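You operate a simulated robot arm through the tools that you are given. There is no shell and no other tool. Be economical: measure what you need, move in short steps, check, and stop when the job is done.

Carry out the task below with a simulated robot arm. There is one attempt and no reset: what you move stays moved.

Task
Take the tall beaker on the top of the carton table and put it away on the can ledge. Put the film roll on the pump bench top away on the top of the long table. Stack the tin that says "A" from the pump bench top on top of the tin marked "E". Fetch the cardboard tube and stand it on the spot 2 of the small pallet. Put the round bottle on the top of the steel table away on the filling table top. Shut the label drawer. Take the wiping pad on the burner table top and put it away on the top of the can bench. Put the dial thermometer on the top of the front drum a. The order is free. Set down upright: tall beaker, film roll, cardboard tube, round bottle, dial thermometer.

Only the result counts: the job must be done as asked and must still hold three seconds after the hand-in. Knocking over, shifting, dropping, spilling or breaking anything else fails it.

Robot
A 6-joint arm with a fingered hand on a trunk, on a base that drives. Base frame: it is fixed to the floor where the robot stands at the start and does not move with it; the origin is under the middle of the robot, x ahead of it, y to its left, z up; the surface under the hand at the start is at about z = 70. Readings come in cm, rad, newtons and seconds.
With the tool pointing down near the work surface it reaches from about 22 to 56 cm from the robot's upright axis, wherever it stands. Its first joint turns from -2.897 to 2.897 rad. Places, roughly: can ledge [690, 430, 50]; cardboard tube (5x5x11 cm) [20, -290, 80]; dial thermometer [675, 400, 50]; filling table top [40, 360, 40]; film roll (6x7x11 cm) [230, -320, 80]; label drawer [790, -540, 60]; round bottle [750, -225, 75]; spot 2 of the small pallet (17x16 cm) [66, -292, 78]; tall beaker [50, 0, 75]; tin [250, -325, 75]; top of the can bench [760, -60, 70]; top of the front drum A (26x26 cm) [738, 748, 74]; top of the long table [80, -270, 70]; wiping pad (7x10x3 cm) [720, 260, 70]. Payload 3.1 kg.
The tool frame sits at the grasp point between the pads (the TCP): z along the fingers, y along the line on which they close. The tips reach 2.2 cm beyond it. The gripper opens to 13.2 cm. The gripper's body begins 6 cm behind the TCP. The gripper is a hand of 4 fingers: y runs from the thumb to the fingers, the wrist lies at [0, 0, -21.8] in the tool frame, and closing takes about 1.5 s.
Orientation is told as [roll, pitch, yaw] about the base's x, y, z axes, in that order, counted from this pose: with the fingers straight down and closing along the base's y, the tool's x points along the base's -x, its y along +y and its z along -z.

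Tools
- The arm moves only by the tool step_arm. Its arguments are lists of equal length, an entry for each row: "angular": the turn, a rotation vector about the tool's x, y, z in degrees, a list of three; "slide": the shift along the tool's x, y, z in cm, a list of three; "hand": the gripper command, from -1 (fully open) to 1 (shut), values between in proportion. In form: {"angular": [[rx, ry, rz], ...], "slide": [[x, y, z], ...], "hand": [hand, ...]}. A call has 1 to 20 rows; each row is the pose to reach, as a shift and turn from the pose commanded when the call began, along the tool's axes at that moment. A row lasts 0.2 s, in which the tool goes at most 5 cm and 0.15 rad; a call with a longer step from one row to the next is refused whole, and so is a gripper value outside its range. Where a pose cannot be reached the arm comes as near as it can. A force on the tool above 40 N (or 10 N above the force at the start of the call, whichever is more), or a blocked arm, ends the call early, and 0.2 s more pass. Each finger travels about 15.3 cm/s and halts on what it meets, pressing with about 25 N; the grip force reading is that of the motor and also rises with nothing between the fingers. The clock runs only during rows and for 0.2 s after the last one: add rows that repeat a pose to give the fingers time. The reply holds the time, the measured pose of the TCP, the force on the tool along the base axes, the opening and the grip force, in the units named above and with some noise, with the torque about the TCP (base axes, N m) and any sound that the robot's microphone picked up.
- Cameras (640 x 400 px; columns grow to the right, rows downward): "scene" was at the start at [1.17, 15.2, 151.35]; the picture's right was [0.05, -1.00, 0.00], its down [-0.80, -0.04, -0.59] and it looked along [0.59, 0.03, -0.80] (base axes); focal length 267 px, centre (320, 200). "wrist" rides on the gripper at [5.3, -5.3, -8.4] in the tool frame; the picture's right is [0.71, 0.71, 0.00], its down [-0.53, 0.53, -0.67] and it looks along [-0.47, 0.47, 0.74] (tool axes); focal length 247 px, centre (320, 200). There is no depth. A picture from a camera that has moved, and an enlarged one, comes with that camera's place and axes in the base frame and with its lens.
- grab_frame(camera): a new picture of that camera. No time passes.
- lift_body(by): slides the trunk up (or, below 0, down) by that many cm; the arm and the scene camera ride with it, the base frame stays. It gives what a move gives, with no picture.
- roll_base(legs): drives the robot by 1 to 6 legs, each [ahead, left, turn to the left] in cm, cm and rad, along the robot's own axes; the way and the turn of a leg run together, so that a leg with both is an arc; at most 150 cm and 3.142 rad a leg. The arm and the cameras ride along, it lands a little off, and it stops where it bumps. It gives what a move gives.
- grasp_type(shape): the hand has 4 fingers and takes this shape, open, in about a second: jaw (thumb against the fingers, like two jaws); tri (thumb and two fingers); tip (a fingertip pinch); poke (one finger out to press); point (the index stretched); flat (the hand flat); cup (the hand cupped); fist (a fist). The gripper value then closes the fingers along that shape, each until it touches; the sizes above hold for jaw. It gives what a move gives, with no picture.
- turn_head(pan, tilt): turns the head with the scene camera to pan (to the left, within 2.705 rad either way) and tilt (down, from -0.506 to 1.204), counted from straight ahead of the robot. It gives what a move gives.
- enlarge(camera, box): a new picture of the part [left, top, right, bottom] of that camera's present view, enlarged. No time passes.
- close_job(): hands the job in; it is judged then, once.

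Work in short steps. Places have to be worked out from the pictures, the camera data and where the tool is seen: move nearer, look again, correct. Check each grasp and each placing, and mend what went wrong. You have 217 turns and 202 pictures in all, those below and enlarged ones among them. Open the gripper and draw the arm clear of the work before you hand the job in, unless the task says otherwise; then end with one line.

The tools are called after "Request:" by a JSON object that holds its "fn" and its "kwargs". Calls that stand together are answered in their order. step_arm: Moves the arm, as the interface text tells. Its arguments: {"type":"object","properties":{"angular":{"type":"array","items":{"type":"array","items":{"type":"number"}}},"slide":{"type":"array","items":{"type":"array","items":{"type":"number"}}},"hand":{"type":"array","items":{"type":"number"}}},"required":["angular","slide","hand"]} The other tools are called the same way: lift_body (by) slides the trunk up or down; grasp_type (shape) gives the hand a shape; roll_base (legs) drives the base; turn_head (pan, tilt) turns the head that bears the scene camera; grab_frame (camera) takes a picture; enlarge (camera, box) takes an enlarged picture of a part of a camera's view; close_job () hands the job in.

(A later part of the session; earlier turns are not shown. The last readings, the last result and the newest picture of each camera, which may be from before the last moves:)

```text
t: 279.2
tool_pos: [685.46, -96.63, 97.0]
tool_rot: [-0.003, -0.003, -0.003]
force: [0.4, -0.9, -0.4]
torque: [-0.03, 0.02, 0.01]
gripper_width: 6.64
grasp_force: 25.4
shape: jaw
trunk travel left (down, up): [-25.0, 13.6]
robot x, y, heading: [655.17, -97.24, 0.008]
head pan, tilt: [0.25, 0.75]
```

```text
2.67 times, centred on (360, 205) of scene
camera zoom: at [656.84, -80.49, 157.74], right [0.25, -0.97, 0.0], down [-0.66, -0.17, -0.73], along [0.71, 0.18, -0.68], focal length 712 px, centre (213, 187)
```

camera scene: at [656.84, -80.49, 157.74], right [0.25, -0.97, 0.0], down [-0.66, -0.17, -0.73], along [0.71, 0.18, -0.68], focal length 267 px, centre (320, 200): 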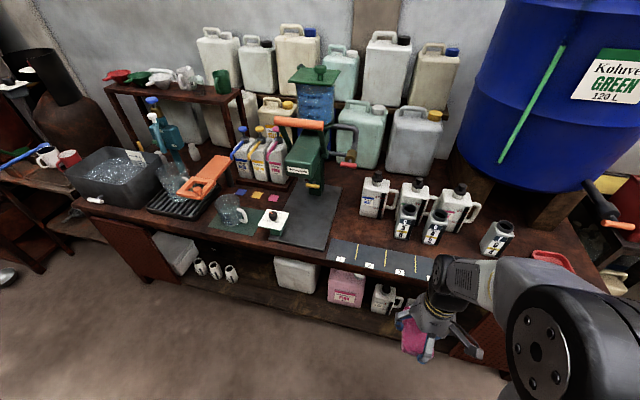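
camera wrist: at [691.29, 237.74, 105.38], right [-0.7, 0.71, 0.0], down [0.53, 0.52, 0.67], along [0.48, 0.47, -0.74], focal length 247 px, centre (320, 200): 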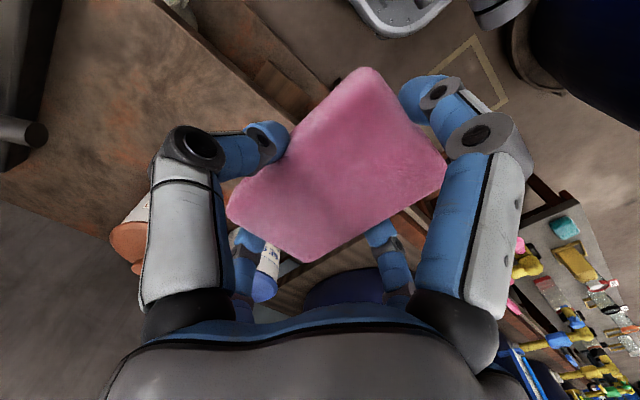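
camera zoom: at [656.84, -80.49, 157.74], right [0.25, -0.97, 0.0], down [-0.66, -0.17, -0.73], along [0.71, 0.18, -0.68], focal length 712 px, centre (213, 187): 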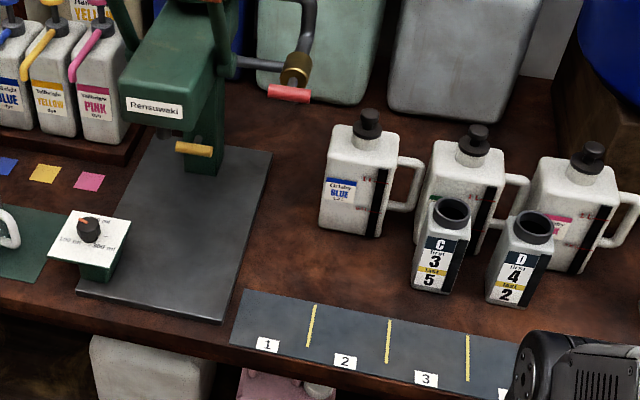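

Free bare wood lies between the press plate (y>-66), the number strip (x<728) and the cans (x>743): centre ≈(735, -75). I roll 28 ahead and 12 left.

Request:
{"fn": "roll_base", "kwargs": {"legs": [[0, 12, -0.005], [28, 0, 0]]}}

Request:
{"fn": "turn_head", "kwargs": {"pan": 0.25, "tilt": 0.95}}

Request:
{"fn": "enlarge", "kwargs": {"camera": "scene", "box": [220, 100, 480, 280]}}

Request:
{"fn": "grab_frame", "kwargs": {"camera": "wrist"}}

```text
t: 282.0
tool_pos: [713.64, -84.57, 96.97]
tool_rot: [-0.003, -0.004, -0.006]
force: [0.2, 0.2, -0.1]
torque: [-0.01, 0.01, 0.02]
gripper_width: 6.63
grasp_force: 24.8
shape: jaw
trunk travel left (down, up): [-25.0, 13.6]
robot x, y, heading: [683.37, -85.86, 0.004]
head pan, tilt: [0.25, 0.75]
```

```text
t: 282.7
tool_pos: [713.38, -84.57, 96.88]
tool_rot: [-0.002, -0.004, -0.01]
force: [0.0, 0.4, 0.0]
torque: [-0.01, -0.01, 0.01]
gripper_width: 6.61
grasp_force: 25.3
shape: jaw
trunk travel left (down, up): [-25.0, 13.6]
robot x, y, heading: [683.1, -85.19, -0.0]
head pan, tilt: [0.25, 0.949]
```

```text
2.22 times, centred on (350, 190) of scene
camera zoom: at [683.99, -68.72, 156.19], right [0.25, -0.97, 0.0], down [-0.79, -0.2, -0.58], along [0.56, 0.14, -0.81], focal length 593 px, centre (253, 222)
```

zoom: 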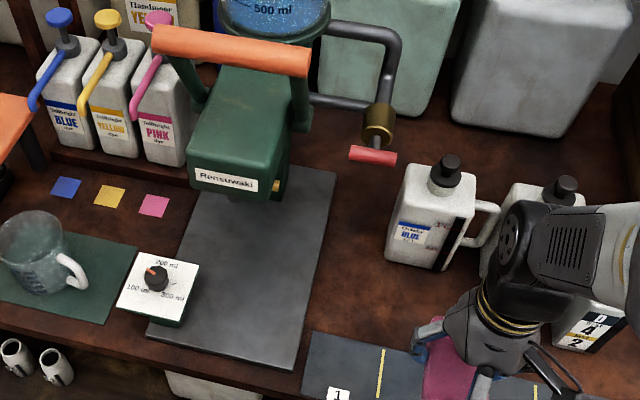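

```text
130 pictures are left
camera wrist: at [708.08, -89.76, 105.37], right [-0.7, 0.71, 0.0], down [0.53, 0.52, 0.67], along [0.48, 0.47, -0.74], focal length 247 px, centre (320, 200)
```

wrist: 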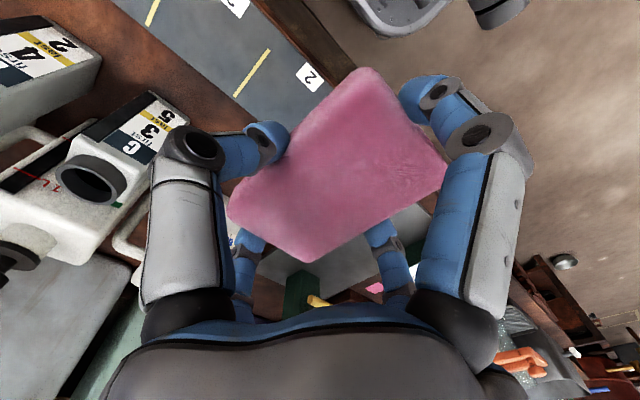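

Clear region confirmed: x 726–745, y -68 to -82. I go above (734.5, -75) and lower to z 80.

Request:
{"fn": "step_arm", "kwargs": {"angular": [[0, 0, 0], [0, 0, 0], [0, 0, 0], [0, 0, 0], [0, 0, 0], [0, 0, 0], [0, 0, 0], [0, 0, 0], [0, 0, 0]], "slide": [[-4, 2, 0], [-8, 4, 0], [-12, 6, 0], [-16, 8, 0], [-20, 9.4, 0], [-21.1, 9.6, 3], [-21.1, 9.6, 7], [-21.1, 9.6, 11], [-21.1, 9.6, 15]], "hand": [1, 1, 1, 1, 1, 1, 1, 1, 1]}}

Request:
{"fn": "grab_frame", "kwargs": {"camera": "wrist"}}

Request:
{"fn": "enlarge", "kwargs": {"camera": "scene", "box": [280, 130, 460, 280]}}

```text
t: 284.1
tool_pos: [733.48, -75.21, 96.08]
tool_rot: [-0.003, 0.007, 0.0]
force: [-23.1, -6.0, 16.9]
torque: [0.67, -1.63, 0.65]
gripper_width: 6.6
grasp_force: 24.3
shape: jaw
trunk travel left (down, up): [-25.0, 13.6]
robot x, y, heading: [683.56, -85.27, -0.002]
head pan, tilt: [0.25, 0.949]
stopped in row 6: the force on the tool passed its limit at 62 N (the readings are from after the stop); the commanded pose is now the measured one
```

```text
129 pictures are left
camera wrist: at [728.2, -80.4, 104.57], right [-0.71, 0.71, 0.0], down [0.53, 0.53, 0.66], along [0.47, 0.47, -0.75], focal length 247 px, centre (320, 200)
```

wrist: 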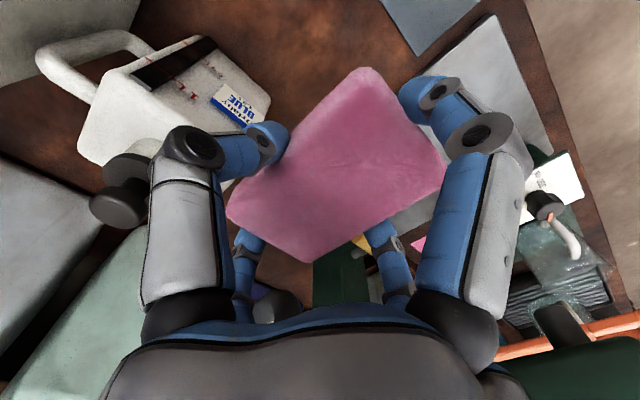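

```text
2.67 times, centred on (370, 205) of scene
camera zoom: at [683.69, -68.81, 156.2], right [0.25, -0.97, 0.0], down [-0.79, -0.2, -0.58], along [0.57, 0.15, -0.81], focal length 712 px, centre (187, 187)
```

zoom: 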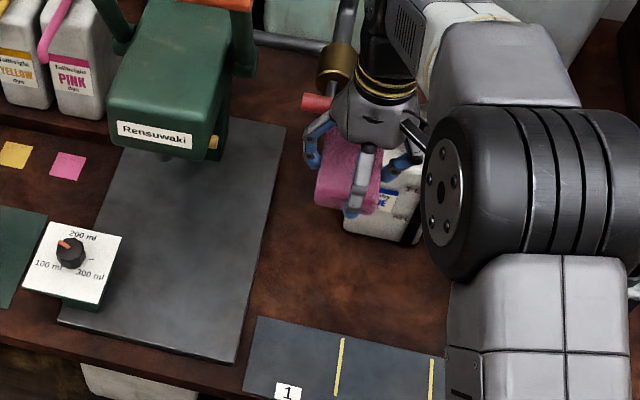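

The hand touched the press's crank handle. I back straight away from it.

Request:
{"fn": "step_arm", "kwargs": {"angular": [[0, 0, 0], [0, 0, 0], [0, 0, 0], [0, 0, 0]], "slide": [[2, -0.5, 0], [5, -1, 0], [9, -2, 0], [13, -3, 0]], "hand": [1, 1, 1, 1]}}

Request:
{"fn": "grab_frame", "kwargs": {"camera": "wrist"}}

Request:
{"fn": "enlarge", "kwargs": {"camera": "scene", "box": [220, 100, 480, 280]}}

```text
t: 285.1
tool_pos: [720.6, -78.08, 96.0]
tool_rot: [-0.003, 0.002, -0.001]
force: [0.3, -0.5, 0.3]
torque: [0.0, 0.01, 0.01]
gripper_width: 6.6
grasp_force: 24.8
shape: jaw
trunk travel left (down, up): [-25.0, 13.6]
robot x, y, heading: [683.05, -85.56, -0.002]
head pan, tilt: [0.25, 0.949]
```

```text
127 pictures are left
camera wrist: at [715.31, -83.36, 104.42], right [-0.71, 0.71, 0.0], down [0.53, 0.53, 0.67], along [0.47, 0.47, -0.75], focal length 247 px, centre (320, 200)
```

wrist: 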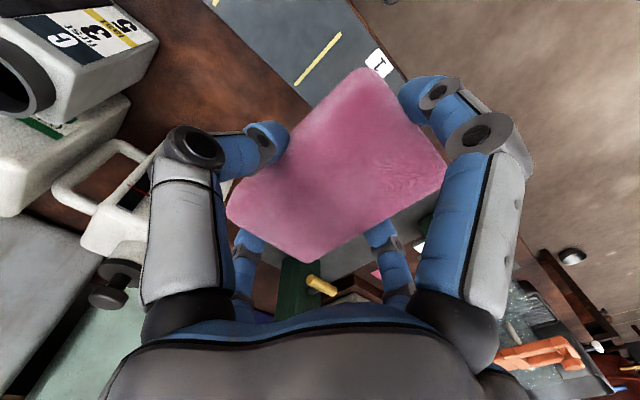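

```text
2.22 times, centred on (350, 190) of scene
camera zoom: at [683.87, -68.73, 156.18], right [0.25, -0.97, 0.0], down [-0.79, -0.2, -0.58], along [0.56, 0.14, -0.81], focal length 593 px, centre (253, 222)
```

zoom: 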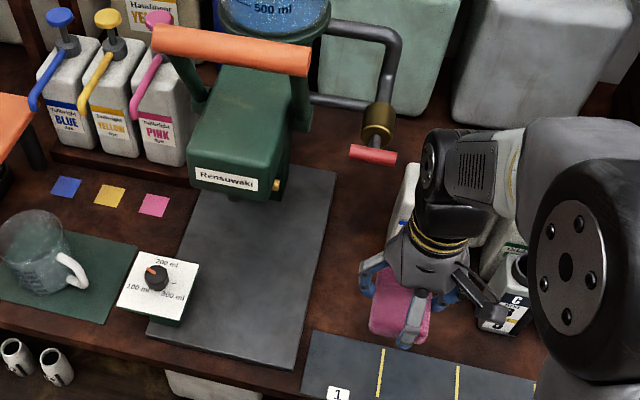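

The handle is at about (734, -71, 103) and hasn't moved. I choose (731.5, -83) instead, keeping the palm clear of it.

Request:
{"fn": "step_arm", "kwargs": {"angular": [[0, 0, 0], [0, 0, 0], [0, 0, 0], [0, 0, 0], [0, 0, 0], [0, 0, 0], [0, 0, 0]], "slide": [[0, -2.5, 0], [0, -4.9, 0], [0, -4.9, 4], [-2.5, -4.9, 8], [-5, -4.9, 11], [-8, -4.9, 14], [-10.9, -4.9, 17]], "hand": [1, 1, 1, 1, 1, 1, 1]}}

Request:
{"fn": "grab_frame", "kwargs": {"camera": "wrist"}}

Request:
{"fn": "enlarge", "kwargs": {"camera": "scene", "box": [280, 130, 460, 280]}}

```text
t: 286.7
tool_pos: [731.74, -82.96, 78.96]
tool_rot: [-0.005, 0.006, -0.002]
force: [0.3, 0.5, -0.6]
torque: [0.0, 0.01, -0.01]
gripper_width: 6.6
grasp_force: 24.5
shape: jaw
trunk travel left (down, up): [-25.0, 13.6]
robot x, y, heading: [683.01, -85.26, -0.002]
head pan, tilt: [0.25, 0.949]
```

```text
125 pictures are left
camera wrist: at [726.34, -88.23, 87.32], right [-0.71, 0.71, 0.0], down [0.53, 0.53, 0.66], along [0.47, 0.47, -0.75], focal length 247 px, centre (320, 200)
```

wrist: 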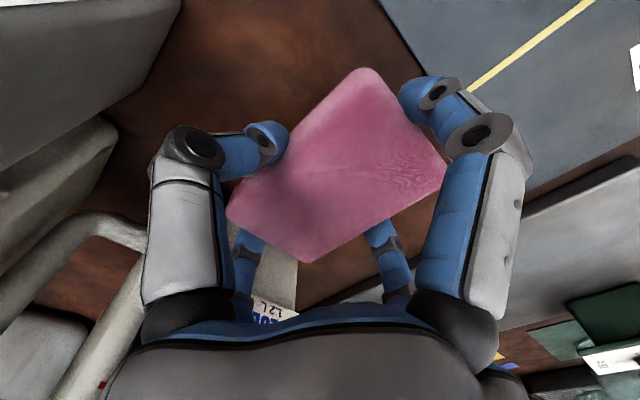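

```text
2.67 times, centred on (370, 205) of scene
camera zoom: at [684.11, -68.71, 156.18], right [0.25, -0.97, 0.0], down [-0.79, -0.2, -0.58], along [0.56, 0.14, -0.81], focal length 712 px, centre (187, 187)
```

zoom: 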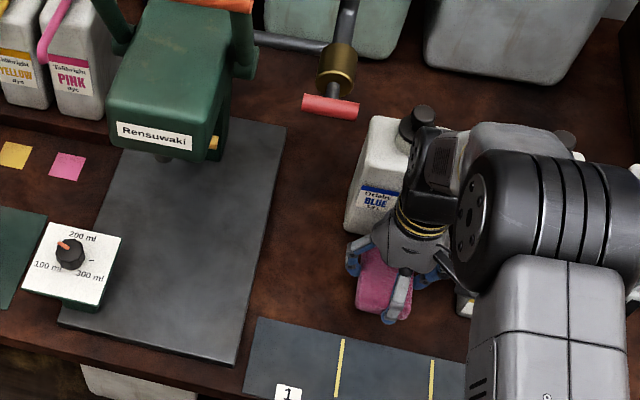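

Clear on all sides. I lower the pad to the bench.

Request:
{"fn": "step_arm", "kwargs": {"angular": [[0, 0, 0], [0, 0, 0], [0, 0, 0], [0, 0, 0], [0, 0, 0], [0, 0, 0], [0, 0, 0]], "slide": [[0.3, 0, 2], [0.3, 0, 4], [0.3, 0, 4.8], [0.3, 0, 5.2], [0.3, 0, 5.6], [0.3, 0, 6], [0.3, 0, 6.4]], "hand": [1, 1, 1, 1, 1, 1, 1]}}

```text
t: 287.5
tool_pos: [731.41, -83.07, 74.8]
tool_rot: [-0.005, -0.005, -0.002]
force: [-15.9, -0.9, 32.7]
torque: [0.02, 0.27, 0.02]
gripper_width: 6.57
grasp_force: 24.6
shape: jaw
trunk travel left (down, up): [-25.0, 13.6]
robot x, y, heading: [683.35, -85.29, 0.001]
head pan, tilt: [0.25, 0.949]
stopped in row 4: the force on the tool passed its limit at 44 N (the readings are from after the stop); the commanded pose is now the measured one
```

Request:
{"fn": "grab_frame", "kwargs": {"camera": "wrist"}}

Request:
{"fn": "enlarge", "kwargs": {"camera": "scene", "box": [320, 150, 440, 270]}}

```text
123 pictures are left
camera wrist: at [726.02, -88.25, 83.23], right [-0.71, 0.71, -0.01], down [0.52, 0.53, 0.67], along [0.48, 0.47, -0.74], focal length 247 px, centre (320, 200)
```

wrist: 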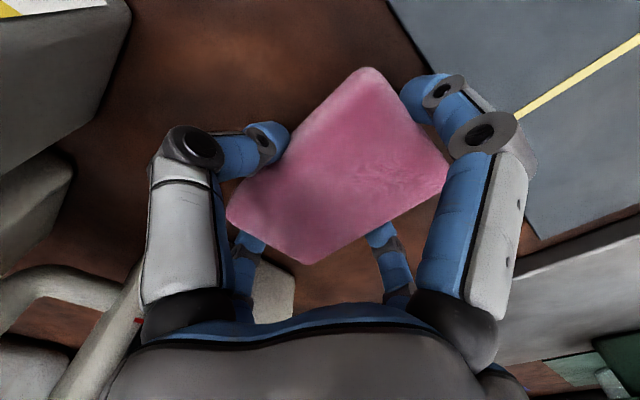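

```text
3.33 times, centred on (380, 210) of scene
camera zoom: at [683.47, -68.75, 156.22], right [0.25, -0.97, 0.0], down [-0.79, -0.2, -0.58], along [0.57, 0.14, -0.81], focal length 890 px, centre (120, 167)
```

zoom: 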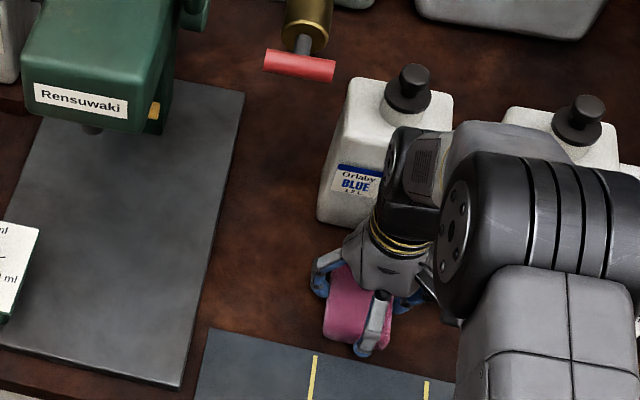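

I ease up 0.5 cm to see whether the force goes away.

Request:
{"fn": "step_arm", "kwargs": {"angular": [[0, 0, 0], [0, 0, 0]], "slide": [[0.3, 0, -0.3], [0.5, 0, -0.5]], "hand": [1, 1]}}

Request:
{"fn": "step_arm", "kwargs": {"angular": [[0, 0, 0], [0, 0, 0], [0, 0, 0]], "slide": [[0.5, 0, 0.2], [0.5, 0, 0.4], [0.5, 0, 0.6]], "hand": [1, 1, 1]}}

```text
t: 288.1
tool_pos: [731.21, -82.97, 74.99]
tool_rot: [-0.002, -0.004, -0.001]
force: [2.6, -0.6, 6.7]
torque: [-0.04, 0.01, -0.02]
gripper_width: 6.6
grasp_force: 24.7
shape: jaw
trunk travel left (down, up): [-25.0, 13.6]
robot x, y, heading: [683.32, -85.27, 0.002]
head pan, tilt: [0.25, 0.949]
```

```text
t: 289.0
tool_pos: [730.85, -83.1, 74.93]
tool_rot: [-0.002, -0.014, -0.002]
force: [-6.1, -0.4, 22.8]
torque: [0.04, 0.34, 0.04]
gripper_width: 6.56
grasp_force: 25.4
shape: jaw
trunk travel left (down, up): [-25.0, 13.6]
robot x, y, heading: [683.48, -85.56, 0.005]
head pan, tilt: [0.25, 0.949]
stopped in row 3: the force on the tool passed its limit at 41 N (the readings are from after the stop); the commanded pose is now the measured one
```

Consistent bench contact at 74.9. Open and rise along -x a bit to stay off the can and handle.

Request:
{"fn": "step_arm", "kwargs": {"angular": [[0, 0, 0], [0, 0, 0], [0, 0, 0], [0, 0, 0], [0, 0, 0], [0, 0, 0], [0, 0, 0], [0, 0, 0], [0, 0, 0], [0, 0, 0], [0, 0, 0]], "slide": [[0, 0, -0.3], [0, 0, -0.3], [0, 0, -0.3], [0, 0, -0.3], [0, 0, -0.3], [0, 0, -2], [0, 0, -4], [2, 0, -7], [5, 0, -10], [9, 0, -12], [13, 0, -14]], "hand": [0.6, 0.2, -0.2, -0.6, -0.7, -0.7, -0.7, -0.7, -0.7, -0.7, -0.7]}}

Request:
{"fn": "grab_frame", "kwargs": {"camera": "wrist"}}

Request:
{"fn": "enlarge", "kwargs": {"camera": "scene", "box": [280, 130, 460, 280]}}

```text
t: 291.4
tool_pos: [717.73, -83.13, 88.67]
tool_rot: [-0.001, -0.013, -0.002]
force: [0.1, 0.1, 0.6]
torque: [-0.02, -0.02, -0.01]
gripper_width: 11.22
grasp_force: 0.0
shape: jaw
trunk travel left (down, up): [-25.0, 13.6]
robot x, y, heading: [683.04, -85.71, 0.004]
head pan, tilt: [0.25, 0.949]
```

```text
121 pictures are left
camera wrist: at [712.2, -88.27, 96.92], right [-0.71, 0.71, -0.01], down [0.52, 0.53, 0.67], along [0.48, 0.47, -0.74], focal length 247 px, centre (320, 200)
```

wrist: 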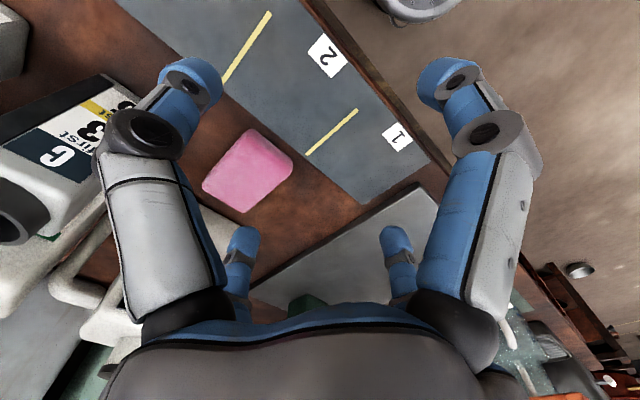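

```text
2.67 times, centred on (370, 205) of scene
camera zoom: at [683.87, -68.72, 156.19], right [0.25, -0.97, 0.0], down [-0.79, -0.2, -0.58], along [0.56, 0.14, -0.81], focal length 712 px, centre (187, 187)
```

zoom: 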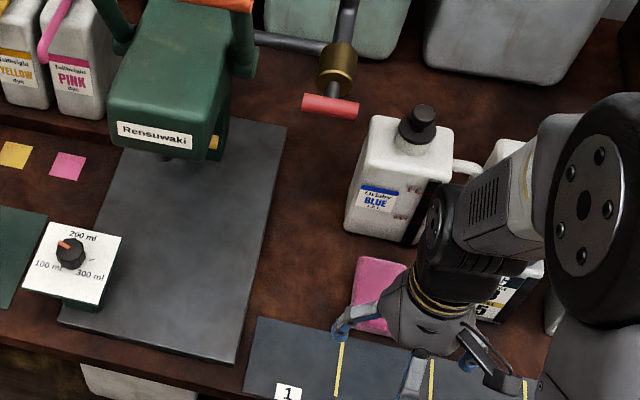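

Pad lies on the bench. I raise the arm, back off and look toward the right (-y) for the way to the label drawer.

Request:
{"fn": "step_arm", "kwargs": {"angular": [[0, 0, 0], [0, 0, 0], [0, 0, 0], [0, 0, 0]], "slide": [[0, 0, -4], [2, 0, -8], [5, 0, -10], [5, 0, -10]], "hand": [-0.7, -0.5, -0.5, -0.5]}}

Request:
{"fn": "roll_base", "kwargs": {"legs": [[-20, 0, 0]]}}

Request:
{"fn": "turn_head", "kwargs": {"pan": -1.1, "tilt": 0.4}}

Request:
{"fn": "grab_frame", "kwargs": {"camera": "scene"}}

```text
t: 292.4
tool_pos: [712.89, -82.86, 98.43]
tool_rot: [-0.002, -0.012, 0.0]
force: [-0.3, -0.2, -0.1]
torque: [-0.01, 0.01, 0.01]
gripper_width: 9.93
grasp_force: 0.0
shape: jaw
trunk travel left (down, up): [-25.0, 13.6]
robot x, y, heading: [683.32, -85.43, 0.006]
head pan, tilt: [0.25, 0.949]
```

```text
t: 294.0
tool_pos: [692.8, -82.99, 98.52]
tool_rot: [-0.002, -0.012, -0.002]
force: [-0.2, 0.4, 0.0]
torque: [-0.02, 0.03, 0.01]
gripper_width: 9.93
grasp_force: 0.1
shape: jaw
trunk travel left (down, up): [-25.0, 13.6]
robot x, y, heading: [663.12, -85.22, 0.004]
head pan, tilt: [0.25, 0.949]
```

```text
t: 295.5
tool_pos: [692.81, -83.05, 98.5]
tool_rot: [-0.002, -0.01, -0.001]
force: [0.4, -0.1, -0.2]
torque: [-0.01, 0.03, -0.01]
gripper_width: 9.92
grasp_force: 0.1
shape: jaw
trunk travel left (down, up): [-25.0, 13.6]
robot x, y, heading: [663.51, -85.71, -0.002]
head pan, tilt: [-1.1, 0.4]
```

```text
119 pictures are left
camera scene: at [661.31, -78.81, 160.85], right [-0.89, -0.46, 0.0], down [-0.18, 0.35, -0.92], along [0.42, -0.82, -0.39], focal length 267 px, centre (320, 200)
```

scene: 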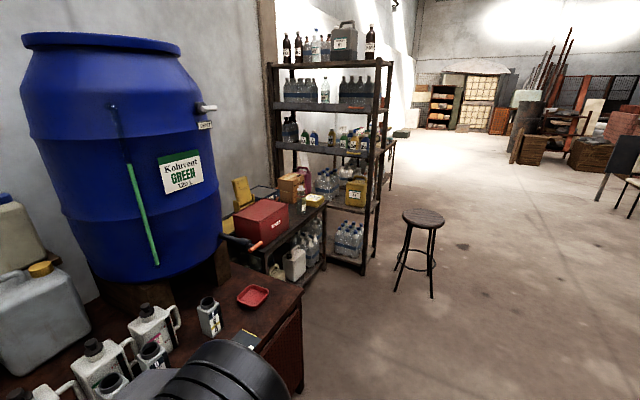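

Request:
{"fn": "turn_head", "kwargs": {"pan": -1.9, "tilt": 0.8}}

Request:
{"fn": "grab_frame", "kwargs": {"camera": "scene"}}

```text
t: 296.6
tool_pos: [692.85, -82.98, 98.6]
tool_rot: [-0.002, -0.01, -0.001]
force: [0.1, 0.5, 0.3]
torque: [0.02, 0.04, 0.05]
gripper_width: 9.93
grasp_force: 0.0
shape: jaw
trunk travel left (down, up): [-25.0, 13.6]
robot x, y, heading: [663.45, -85.24, 0.003]
head pan, tilt: [-1.901, 0.799]
```

```text
118 pictures are left
camera scene: at [654.49, -78.22, 157.34], right [-0.95, 0.32, 0.0], down [0.23, 0.68, -0.7], along [-0.22, -0.66, -0.72], focal length 267 px, centre (320, 200)
```

scene: 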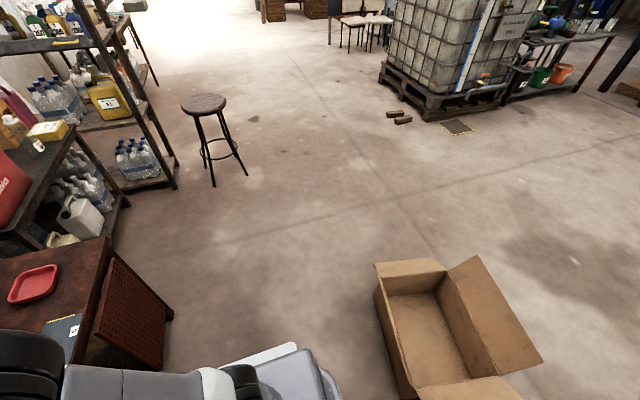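

The lane between the open box and the bench is clear; the stool stands near (675, -285). I pass on its -x side to about (612, -390).

Request:
{"fn": "roll_base", "kwargs": {"legs": [[-18, -85, 0], [-43, -110, 0], [10, -110, 0]]}}

Request:
{"fn": "turn_head", "kwargs": {"pan": -0.6, "tilt": 0.4}}

Request:
{"fn": "grab_frame", "kwargs": {"camera": "scene"}}

```text
t: 312.1
tool_pos: [644.44, -388.21, 98.52]
tool_rot: [-0.003, -0.01, 0.008]
force: [0.8, -0.1, -1.0]
torque: [0.03, 0.05, -0.02]
gripper_width: 9.93
grasp_force: 0.1
shape: jaw
trunk travel left (down, up): [-25.0, 13.6]
robot x, y, heading: [615.02, -390.6, 0.008]
head pan, tilt: [-1.901, 0.799]
```

```text
t: 313.6
tool_pos: [644.36, -388.29, 98.35]
tool_rot: [-0.001, -0.011, 0.009]
force: [-0.7, -1.2, -0.7]
torque: [0.01, 0.0, -0.01]
gripper_width: 9.91
grasp_force: 0.1
shape: jaw
trunk travel left (down, up): [-25.0, 13.6]
robot x, y, heading: [614.93, -390.74, 0.01]
head pan, tilt: [-0.6, 0.4]
```

```text
117 pictures are left
camera scene: at [616.22, -381.28, 160.85], right [-0.56, -0.83, 0.0], down [-0.32, 0.22, -0.92], along [0.77, -0.51, -0.39], focal length 267 px, centre (320, 200)
```

scene: 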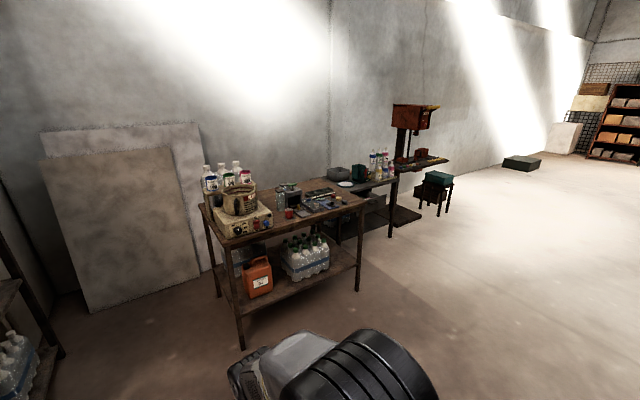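

Request:
{"fn": "enlarge", "kwargs": {"camera": "scene", "box": [270, 130, 470, 260]}}

```text
3.08 times, centred on (370, 195) of scene
camera zoom: at [616.22, -381.28, 160.85], right [-0.56, -0.83, 0.0], down [-0.32, 0.22, -0.92], along [0.77, -0.51, -0.39], focal length 821 px, centre (166, 215)
```

zoom: 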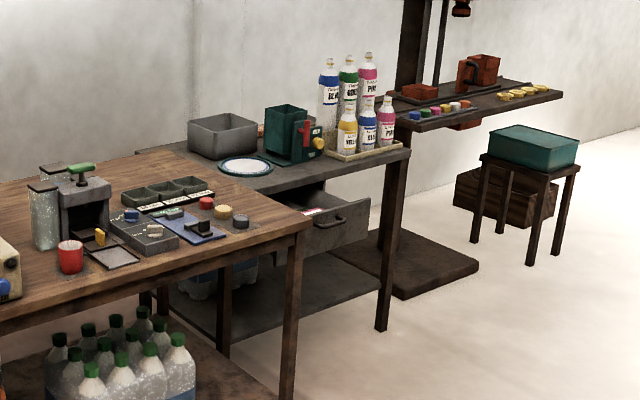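

The open drawer with its handle is under the second table at about (782, -556), front facing -x. I drive to (712, -556).

Request:
{"fn": "roll_base", "kwargs": {"legs": [[0, -85, -0.008], [40, -80, 0], [55, 0, 0]]}}

Request:
{"fn": "turn_head", "kwargs": {"pan": 0.0, "tilt": 0.7}}

Request:
{"fn": "grab_frame", "kwargs": {"camera": "scene"}}

Request:
{"fn": "grab_frame", "kwargs": {"camera": "wrist"}}

```text
t: 325.1
tool_pos: [739.37, -553.86, 98.51]
tool_rot: [-0.001, -0.011, -0.006]
force: [-1.0, -0.2, 1.2]
torque: [-0.03, 0.03, 0.01]
gripper_width: 9.92
grasp_force: 0.1
shape: jaw
trunk travel left (down, up): [-25.0, 13.6]
robot x, y, heading: [709.41, -555.87, -0.0]
head pan, tilt: [-0.6, 0.4]
```

```text
t: 326.1
tool_pos: [739.35, -553.88, 98.45]
tool_rot: [-0.001, -0.009, -0.005]
force: [-0.3, -0.4, -0.1]
torque: [0.02, -0.04, 0.02]
gripper_width: 9.94
grasp_force: 0.1
shape: jaw
trunk travel left (down, up): [-25.0, 13.6]
robot x, y, heading: [709.34, -556.0, 0.0]
head pan, tilt: [0.0, 0.7]
```

```text
115 pictures are left
camera scene: at [712.13, -541.34, 158.17], right [0.0, -1.0, 0.0], down [-0.64, 0.0, -0.77], along [0.77, 0.0, -0.64], focal length 267 px, centre (320, 200)
```

scene: 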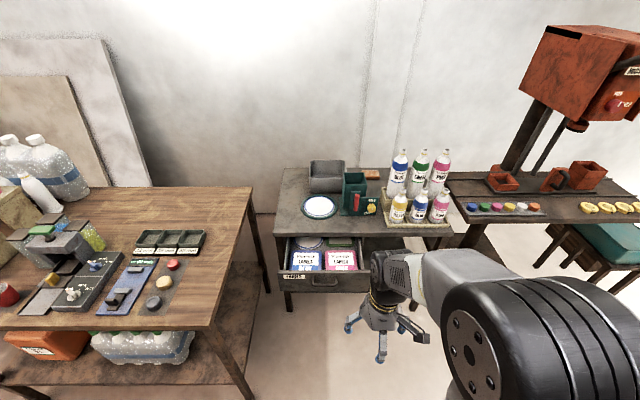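

```text
114 pictures are left
camera wrist: at [733.88, -559.05, 106.79], right [-0.7, 0.71, -0.01], down [0.52, 0.52, 0.67], along [0.48, 0.47, -0.74], focal length 247 px, centre (320, 200)
```

wrist: 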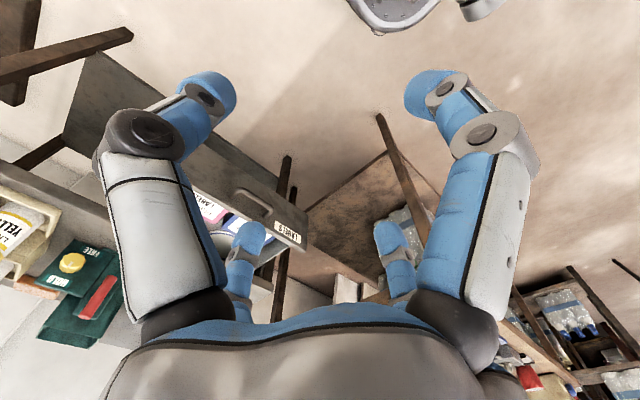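

The drawer front is at x≈776, y -525 to -562, table edge at x≈790. I'll close the hand, tilt it 60° forward and push the front in. First the base 7 cm ahead and the tilt, high up.

Request:
{"fn": "roll_base", "kwargs": {"legs": [[7, 0, 0]]}}

Request:
{"fn": "step_arm", "kwargs": {"angular": [[0, -8, 0], [0, -16, 0], [0, -24, 0], [0, -32, 0], [0, -40, 0], [0, -48, 0], [0, -56, 0], [0, -60, 0], [0, -60, 0]], "slide": [[-2, 0, 0], [-4, 0.5, 0], [-6, 1, 0], [-8, 1, 0], [-10, 1.5, 0], [-12, 2, 0], [-14, 2, 0], [-16.5, 2, 0], [-16.5, 2, 0]], "hand": [0, 0.5, 1, 1, 1, 1, 1, 1, 1]}}

Request:
{"fn": "lift_body", "kwargs": {"by": -20}}

Request:
{"fn": "grab_frame", "kwargs": {"camera": "scene"}}

Request:
{"fn": "grab_frame", "kwargs": {"camera": "wrist"}}

```text
t: 327.2
tool_pos: [746.59, -553.76, 98.53]
tool_rot: [-0.001, -0.01, -0.003]
force: [0.4, -0.3, -0.4]
torque: [-0.01, 0.03, 0.03]
gripper_width: 9.93
grasp_force: 0.0
shape: jaw
trunk travel left (down, up): [-25.0, 13.6]
robot x, y, heading: [717.09, -556.02, 0.001]
head pan, tilt: [0.0, 0.7]
```

```text
t: 329.2
tool_pos: [762.98, -550.66, 98.96]
tool_rot: [-0.011, -1.061, -0.002]
force: [0.5, 0.9, 0.6]
torque: [0.02, -0.03, 0.02]
gripper_width: 0.02
grasp_force: 24.9
shape: jaw
out of reach, approached as far as the arm can: row 4, 5, 7, 8, 9
trunk travel left (down, up): [-25.0, 13.6]
robot x, y, heading: [716.81, -556.19, -0.004]
head pan, tilt: [0.0, 0.7]
```

```text
t: 331.3
tool_pos: [762.88, -550.67, 78.94]
tool_rot: [-0.012, -1.057, 0.001]
force: [-0.6, -0.5, 0.1]
torque: [0.0, 0.04, -0.03]
gripper_width: 0.0
grasp_force: 25.1
shape: jaw
trunk travel left (down, up): [-5.0, 33.6]
robot x, y, heading: [717.11, -556.25, -0.007]
head pan, tilt: [0.0, 0.7]
```

```text
113 pictures are left
camera scene: at [719.16, -541.34, 138.13], right [0.0, -1.0, 0.0], down [-0.64, 0.0, -0.76], along [0.76, 0.0, -0.64], focal length 267 px, centre (320, 200)
```

scene: 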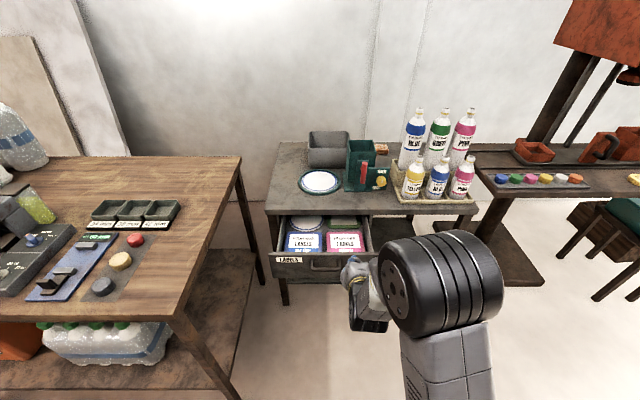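

```text
112 pictures are left
camera wrist: at [752.9, -555.85, 78.41], right [-0.34, 0.71, -0.62], down [-0.32, 0.53, 0.78], along [0.88, 0.46, 0.04], focal length 247 px, centre (320, 200)
```

wrist: 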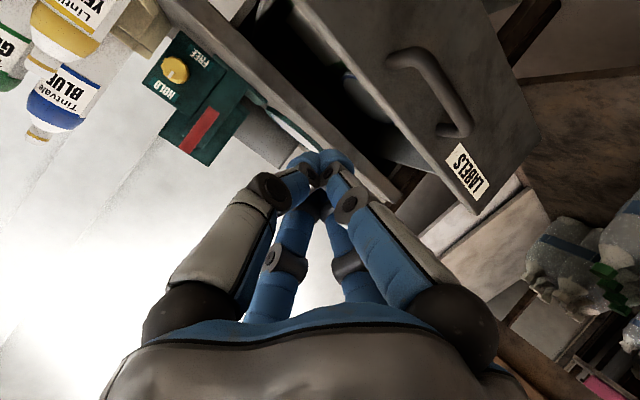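

Handle ≈(772, -543, 64), panel z 51–66. I lower the closed fingers to z≈59 beside the handle at y≈-552.5.

Request:
{"fn": "step_arm", "kwargs": {"angular": [[0, 0, 0], [0, 0, 0], [0, 0, 0], [0, 0, 0], [0, 0, 0]], "slide": [[3.5, -0.6, 2], [7, -1.2, 4], [10.5, -1.8, 6], [14, -1.8, 8.1], [16.9, -1.8, 9.75]], "hand": [1, 1, 1, 1, 1]}}

Request:
{"fn": "grab_frame", "kwargs": {"camera": "scene"}}

Request:
{"fn": "grab_frame", "kwargs": {"camera": "wrist"}}

```text
t: 332.5
tool_pos: [762.7, -549.76, 59.61]
tool_rot: [-0.026, -1.058, -0.002]
force: [0.3, 0.4, -0.3]
torque: [-0.03, 0.0, -0.02]
gripper_width: 0.02
grasp_force: 24.9
shape: jaw
out of reach, approached as far as the arm can: row 1, 2, 3, 4, 5
trunk travel left (down, up): [-5.0, 33.6]
robot x, y, heading: [716.83, -556.27, 0.0]
head pan, tilt: [0.0, 0.7]
```

```text
111 pictures are left
camera scene: at [719.18, -541.34, 138.14], right [0.0, -1.0, 0.0], down [-0.64, 0.0, -0.76], along [0.76, 0.0, -0.64], focal length 267 px, centre (320, 200)
```

scene: 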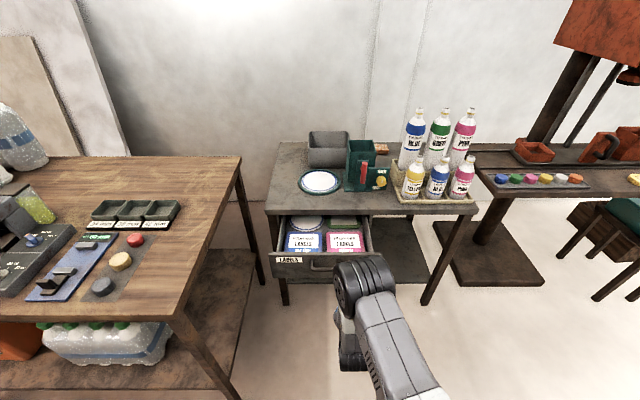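

```text
110 pictures are left
camera wrist: at [752.59, -554.79, 59.0], right [-0.33, 0.71, -0.63], down [-0.31, 0.54, 0.78], along [0.89, 0.45, 0.04], focal length 247 px, centre (320, 200)
```

wrist: 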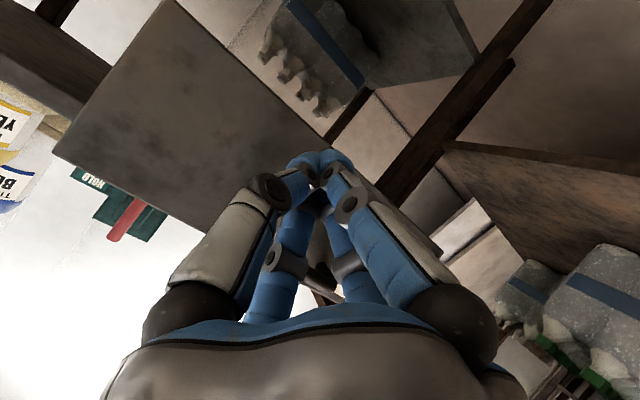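

The fingertips aim at the panel (z 55–68) just right of the handle. I push forward (+x) stepwise, 14 cm first.

Request:
{"fn": "step_arm", "kwargs": {"angular": [[0, 0, 0], [0, 0, 0], [0, 0, 0], [0, 0, 0], [0, 0, 0], [0, 0, 0]], "slide": [[-2.3, 0, 0.7], [-3.5, 0, 2.9], [-4.8, 0, 5.1], [-6.1, 0, 7.3], [-7.3, 0, 9.5], [-8.5, 0, 11.6]], "hand": [1, 1, 1, 1, 1, 1]}}

Request:
{"fn": "grab_frame", "kwargs": {"camera": "scene"}}

```text
t: 333.9
tool_pos: [777.1, -549.18, 61.31]
tool_rot: [-0.017, -1.056, -0.003]
force: [0.5, 0.5, 0.9]
torque: [-0.02, -0.01, 0.01]
gripper_width: 0.0
grasp_force: 25.1
shape: jaw
out of reach, approached as far as the arm can: row 1, 2, 3, 4, 5, 6
trunk travel left (down, up): [-5.0, 33.6]
robot x, y, heading: [716.92, -556.0, -0.004]
head pan, tilt: [0.0, 0.7]
```

```text
109 pictures are left
camera scene: at [719.2, -541.35, 138.14], right [0.0, -1.0, 0.0], down [-0.64, 0.0, -0.76], along [0.76, 0.0, -0.64], focal length 267 px, centre (320, 200)
```

scene: 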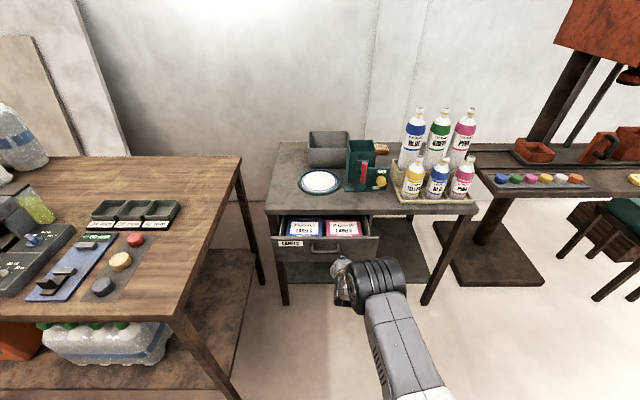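

The drawer is sliding in. I keep pushing.

Request:
{"fn": "step_arm", "kwargs": {"angular": [[0, 0, 0], [0, 0, 0], [0, 0, 0], [0, 0, 0], [0, 0, 0], [0, 0, 0]], "slide": [[-1, 0, 1.7], [-2, 0, 3.5], [-3, 0, 5.2], [-4, 0, 6.9], [-5, 0, 8.7], [-6, 0, 10.4]], "hand": [1, 1, 1, 1, 1, 1]}}

Request:
{"fn": "grab_frame", "kwargs": {"camera": "scene"}}

```text
t: 335.3
tool_pos: [787.16, -549.38, 61.39]
tool_rot: [-0.011, -1.057, -0.001]
force: [0.1, -0.2, -0.3]
torque: [0.01, -0.01, 0.03]
gripper_width: 0.0
grasp_force: 25.4
shape: jaw
out of reach, approached as far as the arm can: row 6
trunk travel left (down, up): [-5.0, 33.6]
robot x, y, heading: [716.62, -556.28, -0.001]
head pan, tilt: [0.0, 0.7]
```

```text
108 pictures are left
camera scene: at [719.17, -541.33, 138.14], right [0.0, -1.0, 0.0], down [-0.64, 0.0, -0.76], along [0.76, 0.0, -0.64], focal length 267 px, centre (320, 200)
```

scene: 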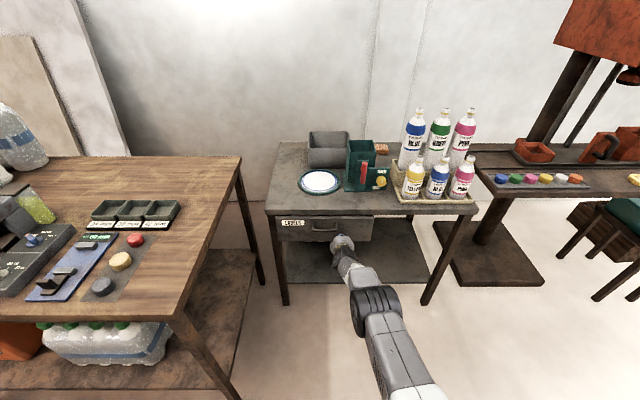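

Nearly shut but at the arm's limit; I roll the base 6 cm ahead and push on.

Request:
{"fn": "roll_base", "kwargs": {"legs": [[6, 0, 0]]}}

Request:
{"fn": "enlarge", "kwargs": {"camera": "scene", "box": [250, 170, 410, 300]}}

```text
t: 336.2
tool_pos: [789.38, -549.14, 60.3]
tool_rot: [-0.004, -1.027, 0.004]
force: [-9.0, -0.1, 0.1]
torque: [-0.01, 0.08, -0.01]
gripper_width: 0.01
grasp_force: 24.6
shape: jaw
trunk travel left (down, up): [-5.0, 33.6]
robot x, y, heading: [719.97, -555.87, -0.004]
head pan, tilt: [0.0, 0.7]
stopped in leg 1: the force on the tool passed its limit at 129 N (the readings are from after the stop); the commanded pose is now the measured one
```

```text
3.08 times, centred on (330, 235) of scene
camera zoom: at [722.12, -541.34, 138.15], right [0.0, -1.0, 0.0], down [-0.64, 0.0, -0.77], along [0.77, 0.0, -0.64], focal length 821 px, centre (289, 92)
```

zoom: 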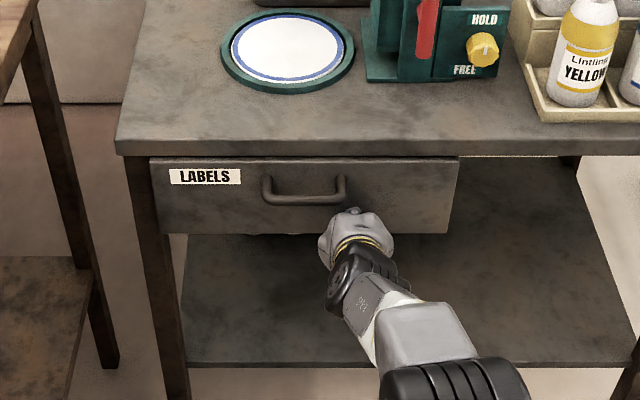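

The drawer is shut against its stop. I back off, then straighten the hand and raise the trunk.

Request:
{"fn": "roll_base", "kwargs": {"legs": [[-45, 0, 0]]}}

Request:
{"fn": "step_arm", "kwargs": {"angular": [[0, 0, 0], [0, 8, 0], [0, 16, 0], [0, 24, 0], [0, 32, 0], [0, 40, 0], [0, 48, 0], [0, 54, 0], [0, 58.8, 0], [0, 58.8, 0]], "slide": [[0.6, 0, -4], [1.2, 0, -8], [1.8, 0, -12], [2.4, 0, -16], [3, 0, -20], [3.6, 0, -24], [4.2, 0, -28], [4.8, 0, -32], [5.4, 0, -36], [6, 0, -40]], "hand": [1, 0.5, 0, -0.5, -0.5, -0.5, -0.5, -0.5, -0.5, -0.5]}}

Request:
{"fn": "lift_body", "kwargs": {"by": 20}}

Request:
{"fn": "enlarge", "kwargs": {"camera": "scene", "box": [200, 100, 440, 280]}}

```text
t: 338.9
tool_pos: [744.74, -549.02, 60.27]
tool_rot: [-0.008, -1.029, 0.007]
force: [-0.2, 0.1, 0.1]
torque: [0.03, 0.01, 0.03]
gripper_width: 0.0
grasp_force: 25.4
shape: jaw
trunk travel left (down, up): [-5.0, 33.6]
robot x, y, heading: [674.85, -556.08, -0.001]
head pan, tilt: [0.0, 0.7]
```

```text
t: 341.1
tool_pos: [707.4, -548.95, 75.72]
tool_rot: [-0.004, 0.001, 0.0]
force: [-0.7, 0.2, -0.8]
torque: [0.0, 0.03, -0.01]
gripper_width: 9.9
grasp_force: 0.0
shape: jaw
out of reach, approached as far as the arm can: row 5
trunk travel left (down, up): [-5.0, 33.6]
robot x, y, heading: [675.16, -556.04, 0.004]
head pan, tilt: [0.0, 0.7]
```

```text
t: 343.3
tool_pos: [707.47, -548.99, 95.79]
tool_rot: [-0.002, -0.001, 0.001]
force: [-0.4, -0.2, 0.2]
torque: [-0.02, 0.01, 0.0]
gripper_width: 9.87
grasp_force: 0.2
shape: jaw
trunk travel left (down, up): [-25.0, 13.6]
robot x, y, heading: [675.12, -556.34, 0.004]
head pan, tilt: [0.0, 0.7]
```

```text
2.22 times, centred on (320, 190) of scene
camera zoom: at [677.4, -541.35, 158.17], right [0.0, -1.0, 0.0], down [-0.64, 0.0, -0.76], along [0.76, 0.0, -0.64], focal length 593 px, centre (320, 222)
```

zoom: 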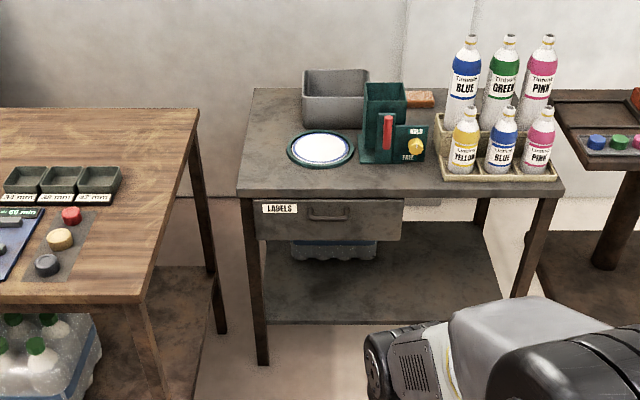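

Drawer shut. Now to the steel table with the round bottle: I return past the stool to about (640, -218) and look.

Request:
{"fn": "roll_base", "kwargs": {"legs": [[-60, 80, 0], [-12, 90, 0], [0, 95, 0], [35, 75, 0]]}}

Request:
{"fn": "turn_head", "kwargs": {"pan": 0.0, "tilt": 0.5}}

Request:
{"fn": "grab_frame", "kwargs": {"camera": "scene"}}

```text
t: 361.4
tool_pos: [673.3, -211.38, 95.67]
tool_rot: [-0.003, -0.001, -0.018]
force: [0.2, 0.0, 0.5]
torque: [-0.01, -0.03, 0.0]
gripper_width: 9.86
grasp_force: 0.0
shape: jaw
trunk travel left (down, up): [-25.0, 13.6]
robot x, y, heading: [640.61, -218.2, -0.014]
head pan, tilt: [0.0, 0.7]
```

```text
t: 362.1
tool_pos: [673.3, -211.49, 95.75]
tool_rot: [-0.004, -0.003, -0.02]
force: [-0.3, 0.0, 0.1]
torque: [-0.01, -0.02, 0.0]
gripper_width: 9.9
grasp_force: 0.1
shape: jaw
trunk travel left (down, up): [-25.0, 13.6]
robot x, y, heading: [640.76, -217.83, -0.024]
head pan, tilt: [0.0, 0.499]
```

```text
105 pictures are left
camera scene: at [644.02, -203.33, 159.93], right [-0.02, -1.0, 0.0], down [-0.48, 0.01, -0.88], along [0.88, -0.01, -0.48], focal length 267 px, centre (320, 200)
```

scene: 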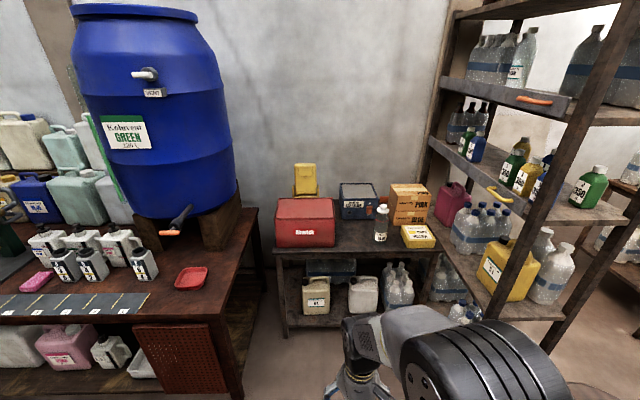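

Request:
{"fn": "enlarge", "kwargs": {"camera": "scene", "box": [340, 180, 450, 260]}}

```text
5.00 times, centred on (395, 220) of scene
camera zoom: at [644.02, -203.33, 159.93], right [-0.02, -1.0, 0.0], down [-0.48, 0.01, -0.88], along [0.88, -0.01, -0.48], focal length 1335 px, centre (-55, 100)
```

zoom: 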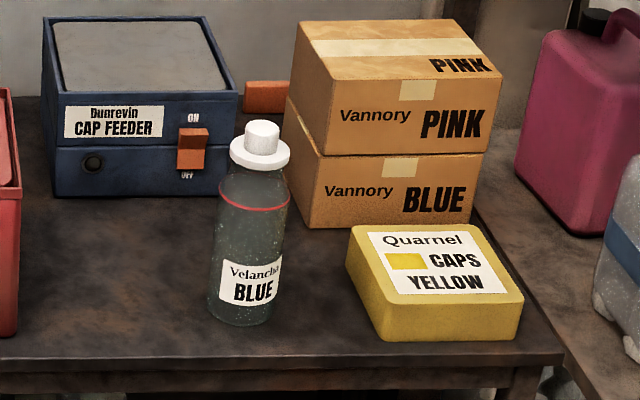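

The round bottle (Velancha BLUE) stands near (758, -236). I roll up to the table.

Request:
{"fn": "roll_base", "kwargs": {"legs": [[0, -10, 0.02], [62, 0, 0]]}}

Request:
{"fn": "turn_head", "kwargs": {"pan": 0.1, "tilt": 0.8}}

Request:
{"fn": "grab_frame", "kwargs": {"camera": "scene"}}

Request:
{"fn": "grab_frame", "kwargs": {"camera": "wrist"}}

```text
t: 366.3
tool_pos: [734.9, -220.73, 95.87]
tool_rot: [-0.004, -0.002, 0.002]
force: [-0.6, -0.9, 0.6]
torque: [0.02, 0.0, -0.02]
gripper_width: 9.89
grasp_force: 0.2
shape: jaw
trunk travel left (down, up): [-25.0, 13.6]
robot x, y, heading: [702.8, -228.12, 0.004]
head pan, tilt: [0.0, 0.499]
```

```text
t: 367.1
tool_pos: [734.92, -220.65, 95.74]
tool_rot: [-0.004, -0.001, 0.003]
force: [-0.3, -0.3, 0.2]
torque: [0.0, -0.03, 0.01]
gripper_width: 9.86
grasp_force: 0.0
shape: jaw
trunk travel left (down, up): [-25.0, 13.6]
robot x, y, heading: [702.66, -228.1, 0.005]
head pan, tilt: [0.099, 0.799]
```

```text
103 pictures are left
camera scene: at [704.32, -212.32, 157.34], right [0.1, -0.99, 0.0], down [-0.71, -0.07, -0.7], along [0.69, 0.07, -0.72], focal length 267 px, centre (320, 200)
```

scene: 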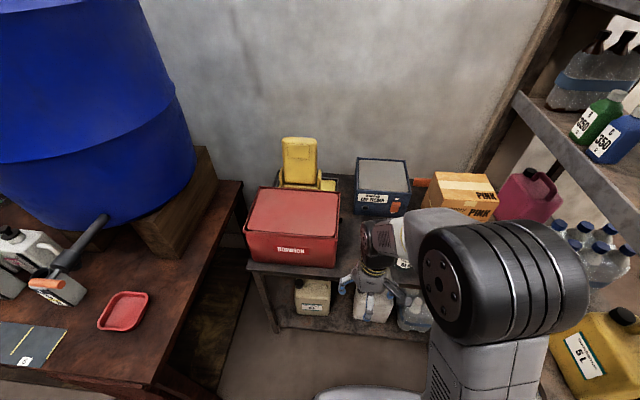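

```text
102 pictures are left
camera wrist: at [729.46, -225.9, 104.12], right [-0.71, 0.71, 0.0], down [0.52, 0.53, 0.67], along [0.47, 0.47, -0.74], focal length 247 px, centre (320, 200)
```

wrist: 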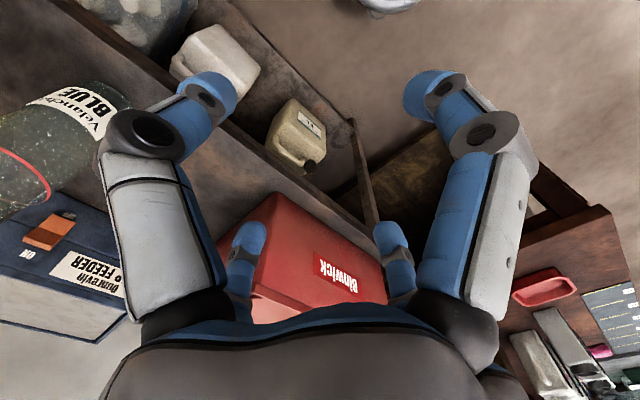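

I move the hand to the right so the wrist camera faces the bottle.

Request:
{"fn": "step_arm", "kwargs": {"angular": [[0, 0, 0], [0, 0, 0], [0, 0, 0], [0, 0, 0], [0, 0, 0]], "slide": [[2, -4, -3], [4, -8, -6], [4, -12.5, -8], [4, -17, -8], [4, -21, -8]], "hand": [-0.8, -1, -1, -1, -1]}}

Request:
{"fn": "grab_frame", "kwargs": {"camera": "wrist"}}

Request:
{"fn": "enlarge", "kwargs": {"camera": "scene", "box": [330, 140, 510, 300]}}

```text
refused: row 1 steps farther than a row can; nothing moved
```

```text
101 pictures are left
camera wrist: at [729.46, -225.9, 104.12], right [-0.71, 0.71, 0.0], down [0.52, 0.53, 0.67], along [0.47, 0.47, -0.74], focal length 247 px, centre (320, 200)
```

wrist: 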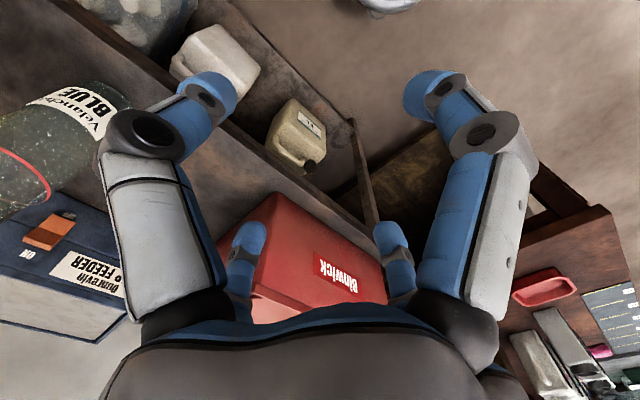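

```text
2.50 times, centred on (420, 220) of scene
camera zoom: at [704.32, -212.32, 157.34], right [0.1, -0.99, 0.0], down [-0.71, -0.07, -0.7], along [0.69, 0.07, -0.72], focal length 667 px, centre (70, 150)
```

zoom: 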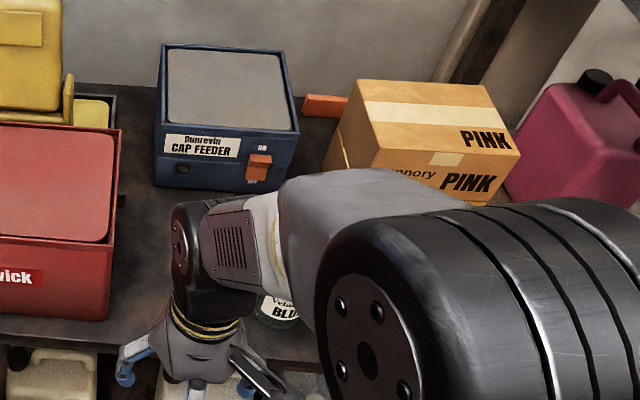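

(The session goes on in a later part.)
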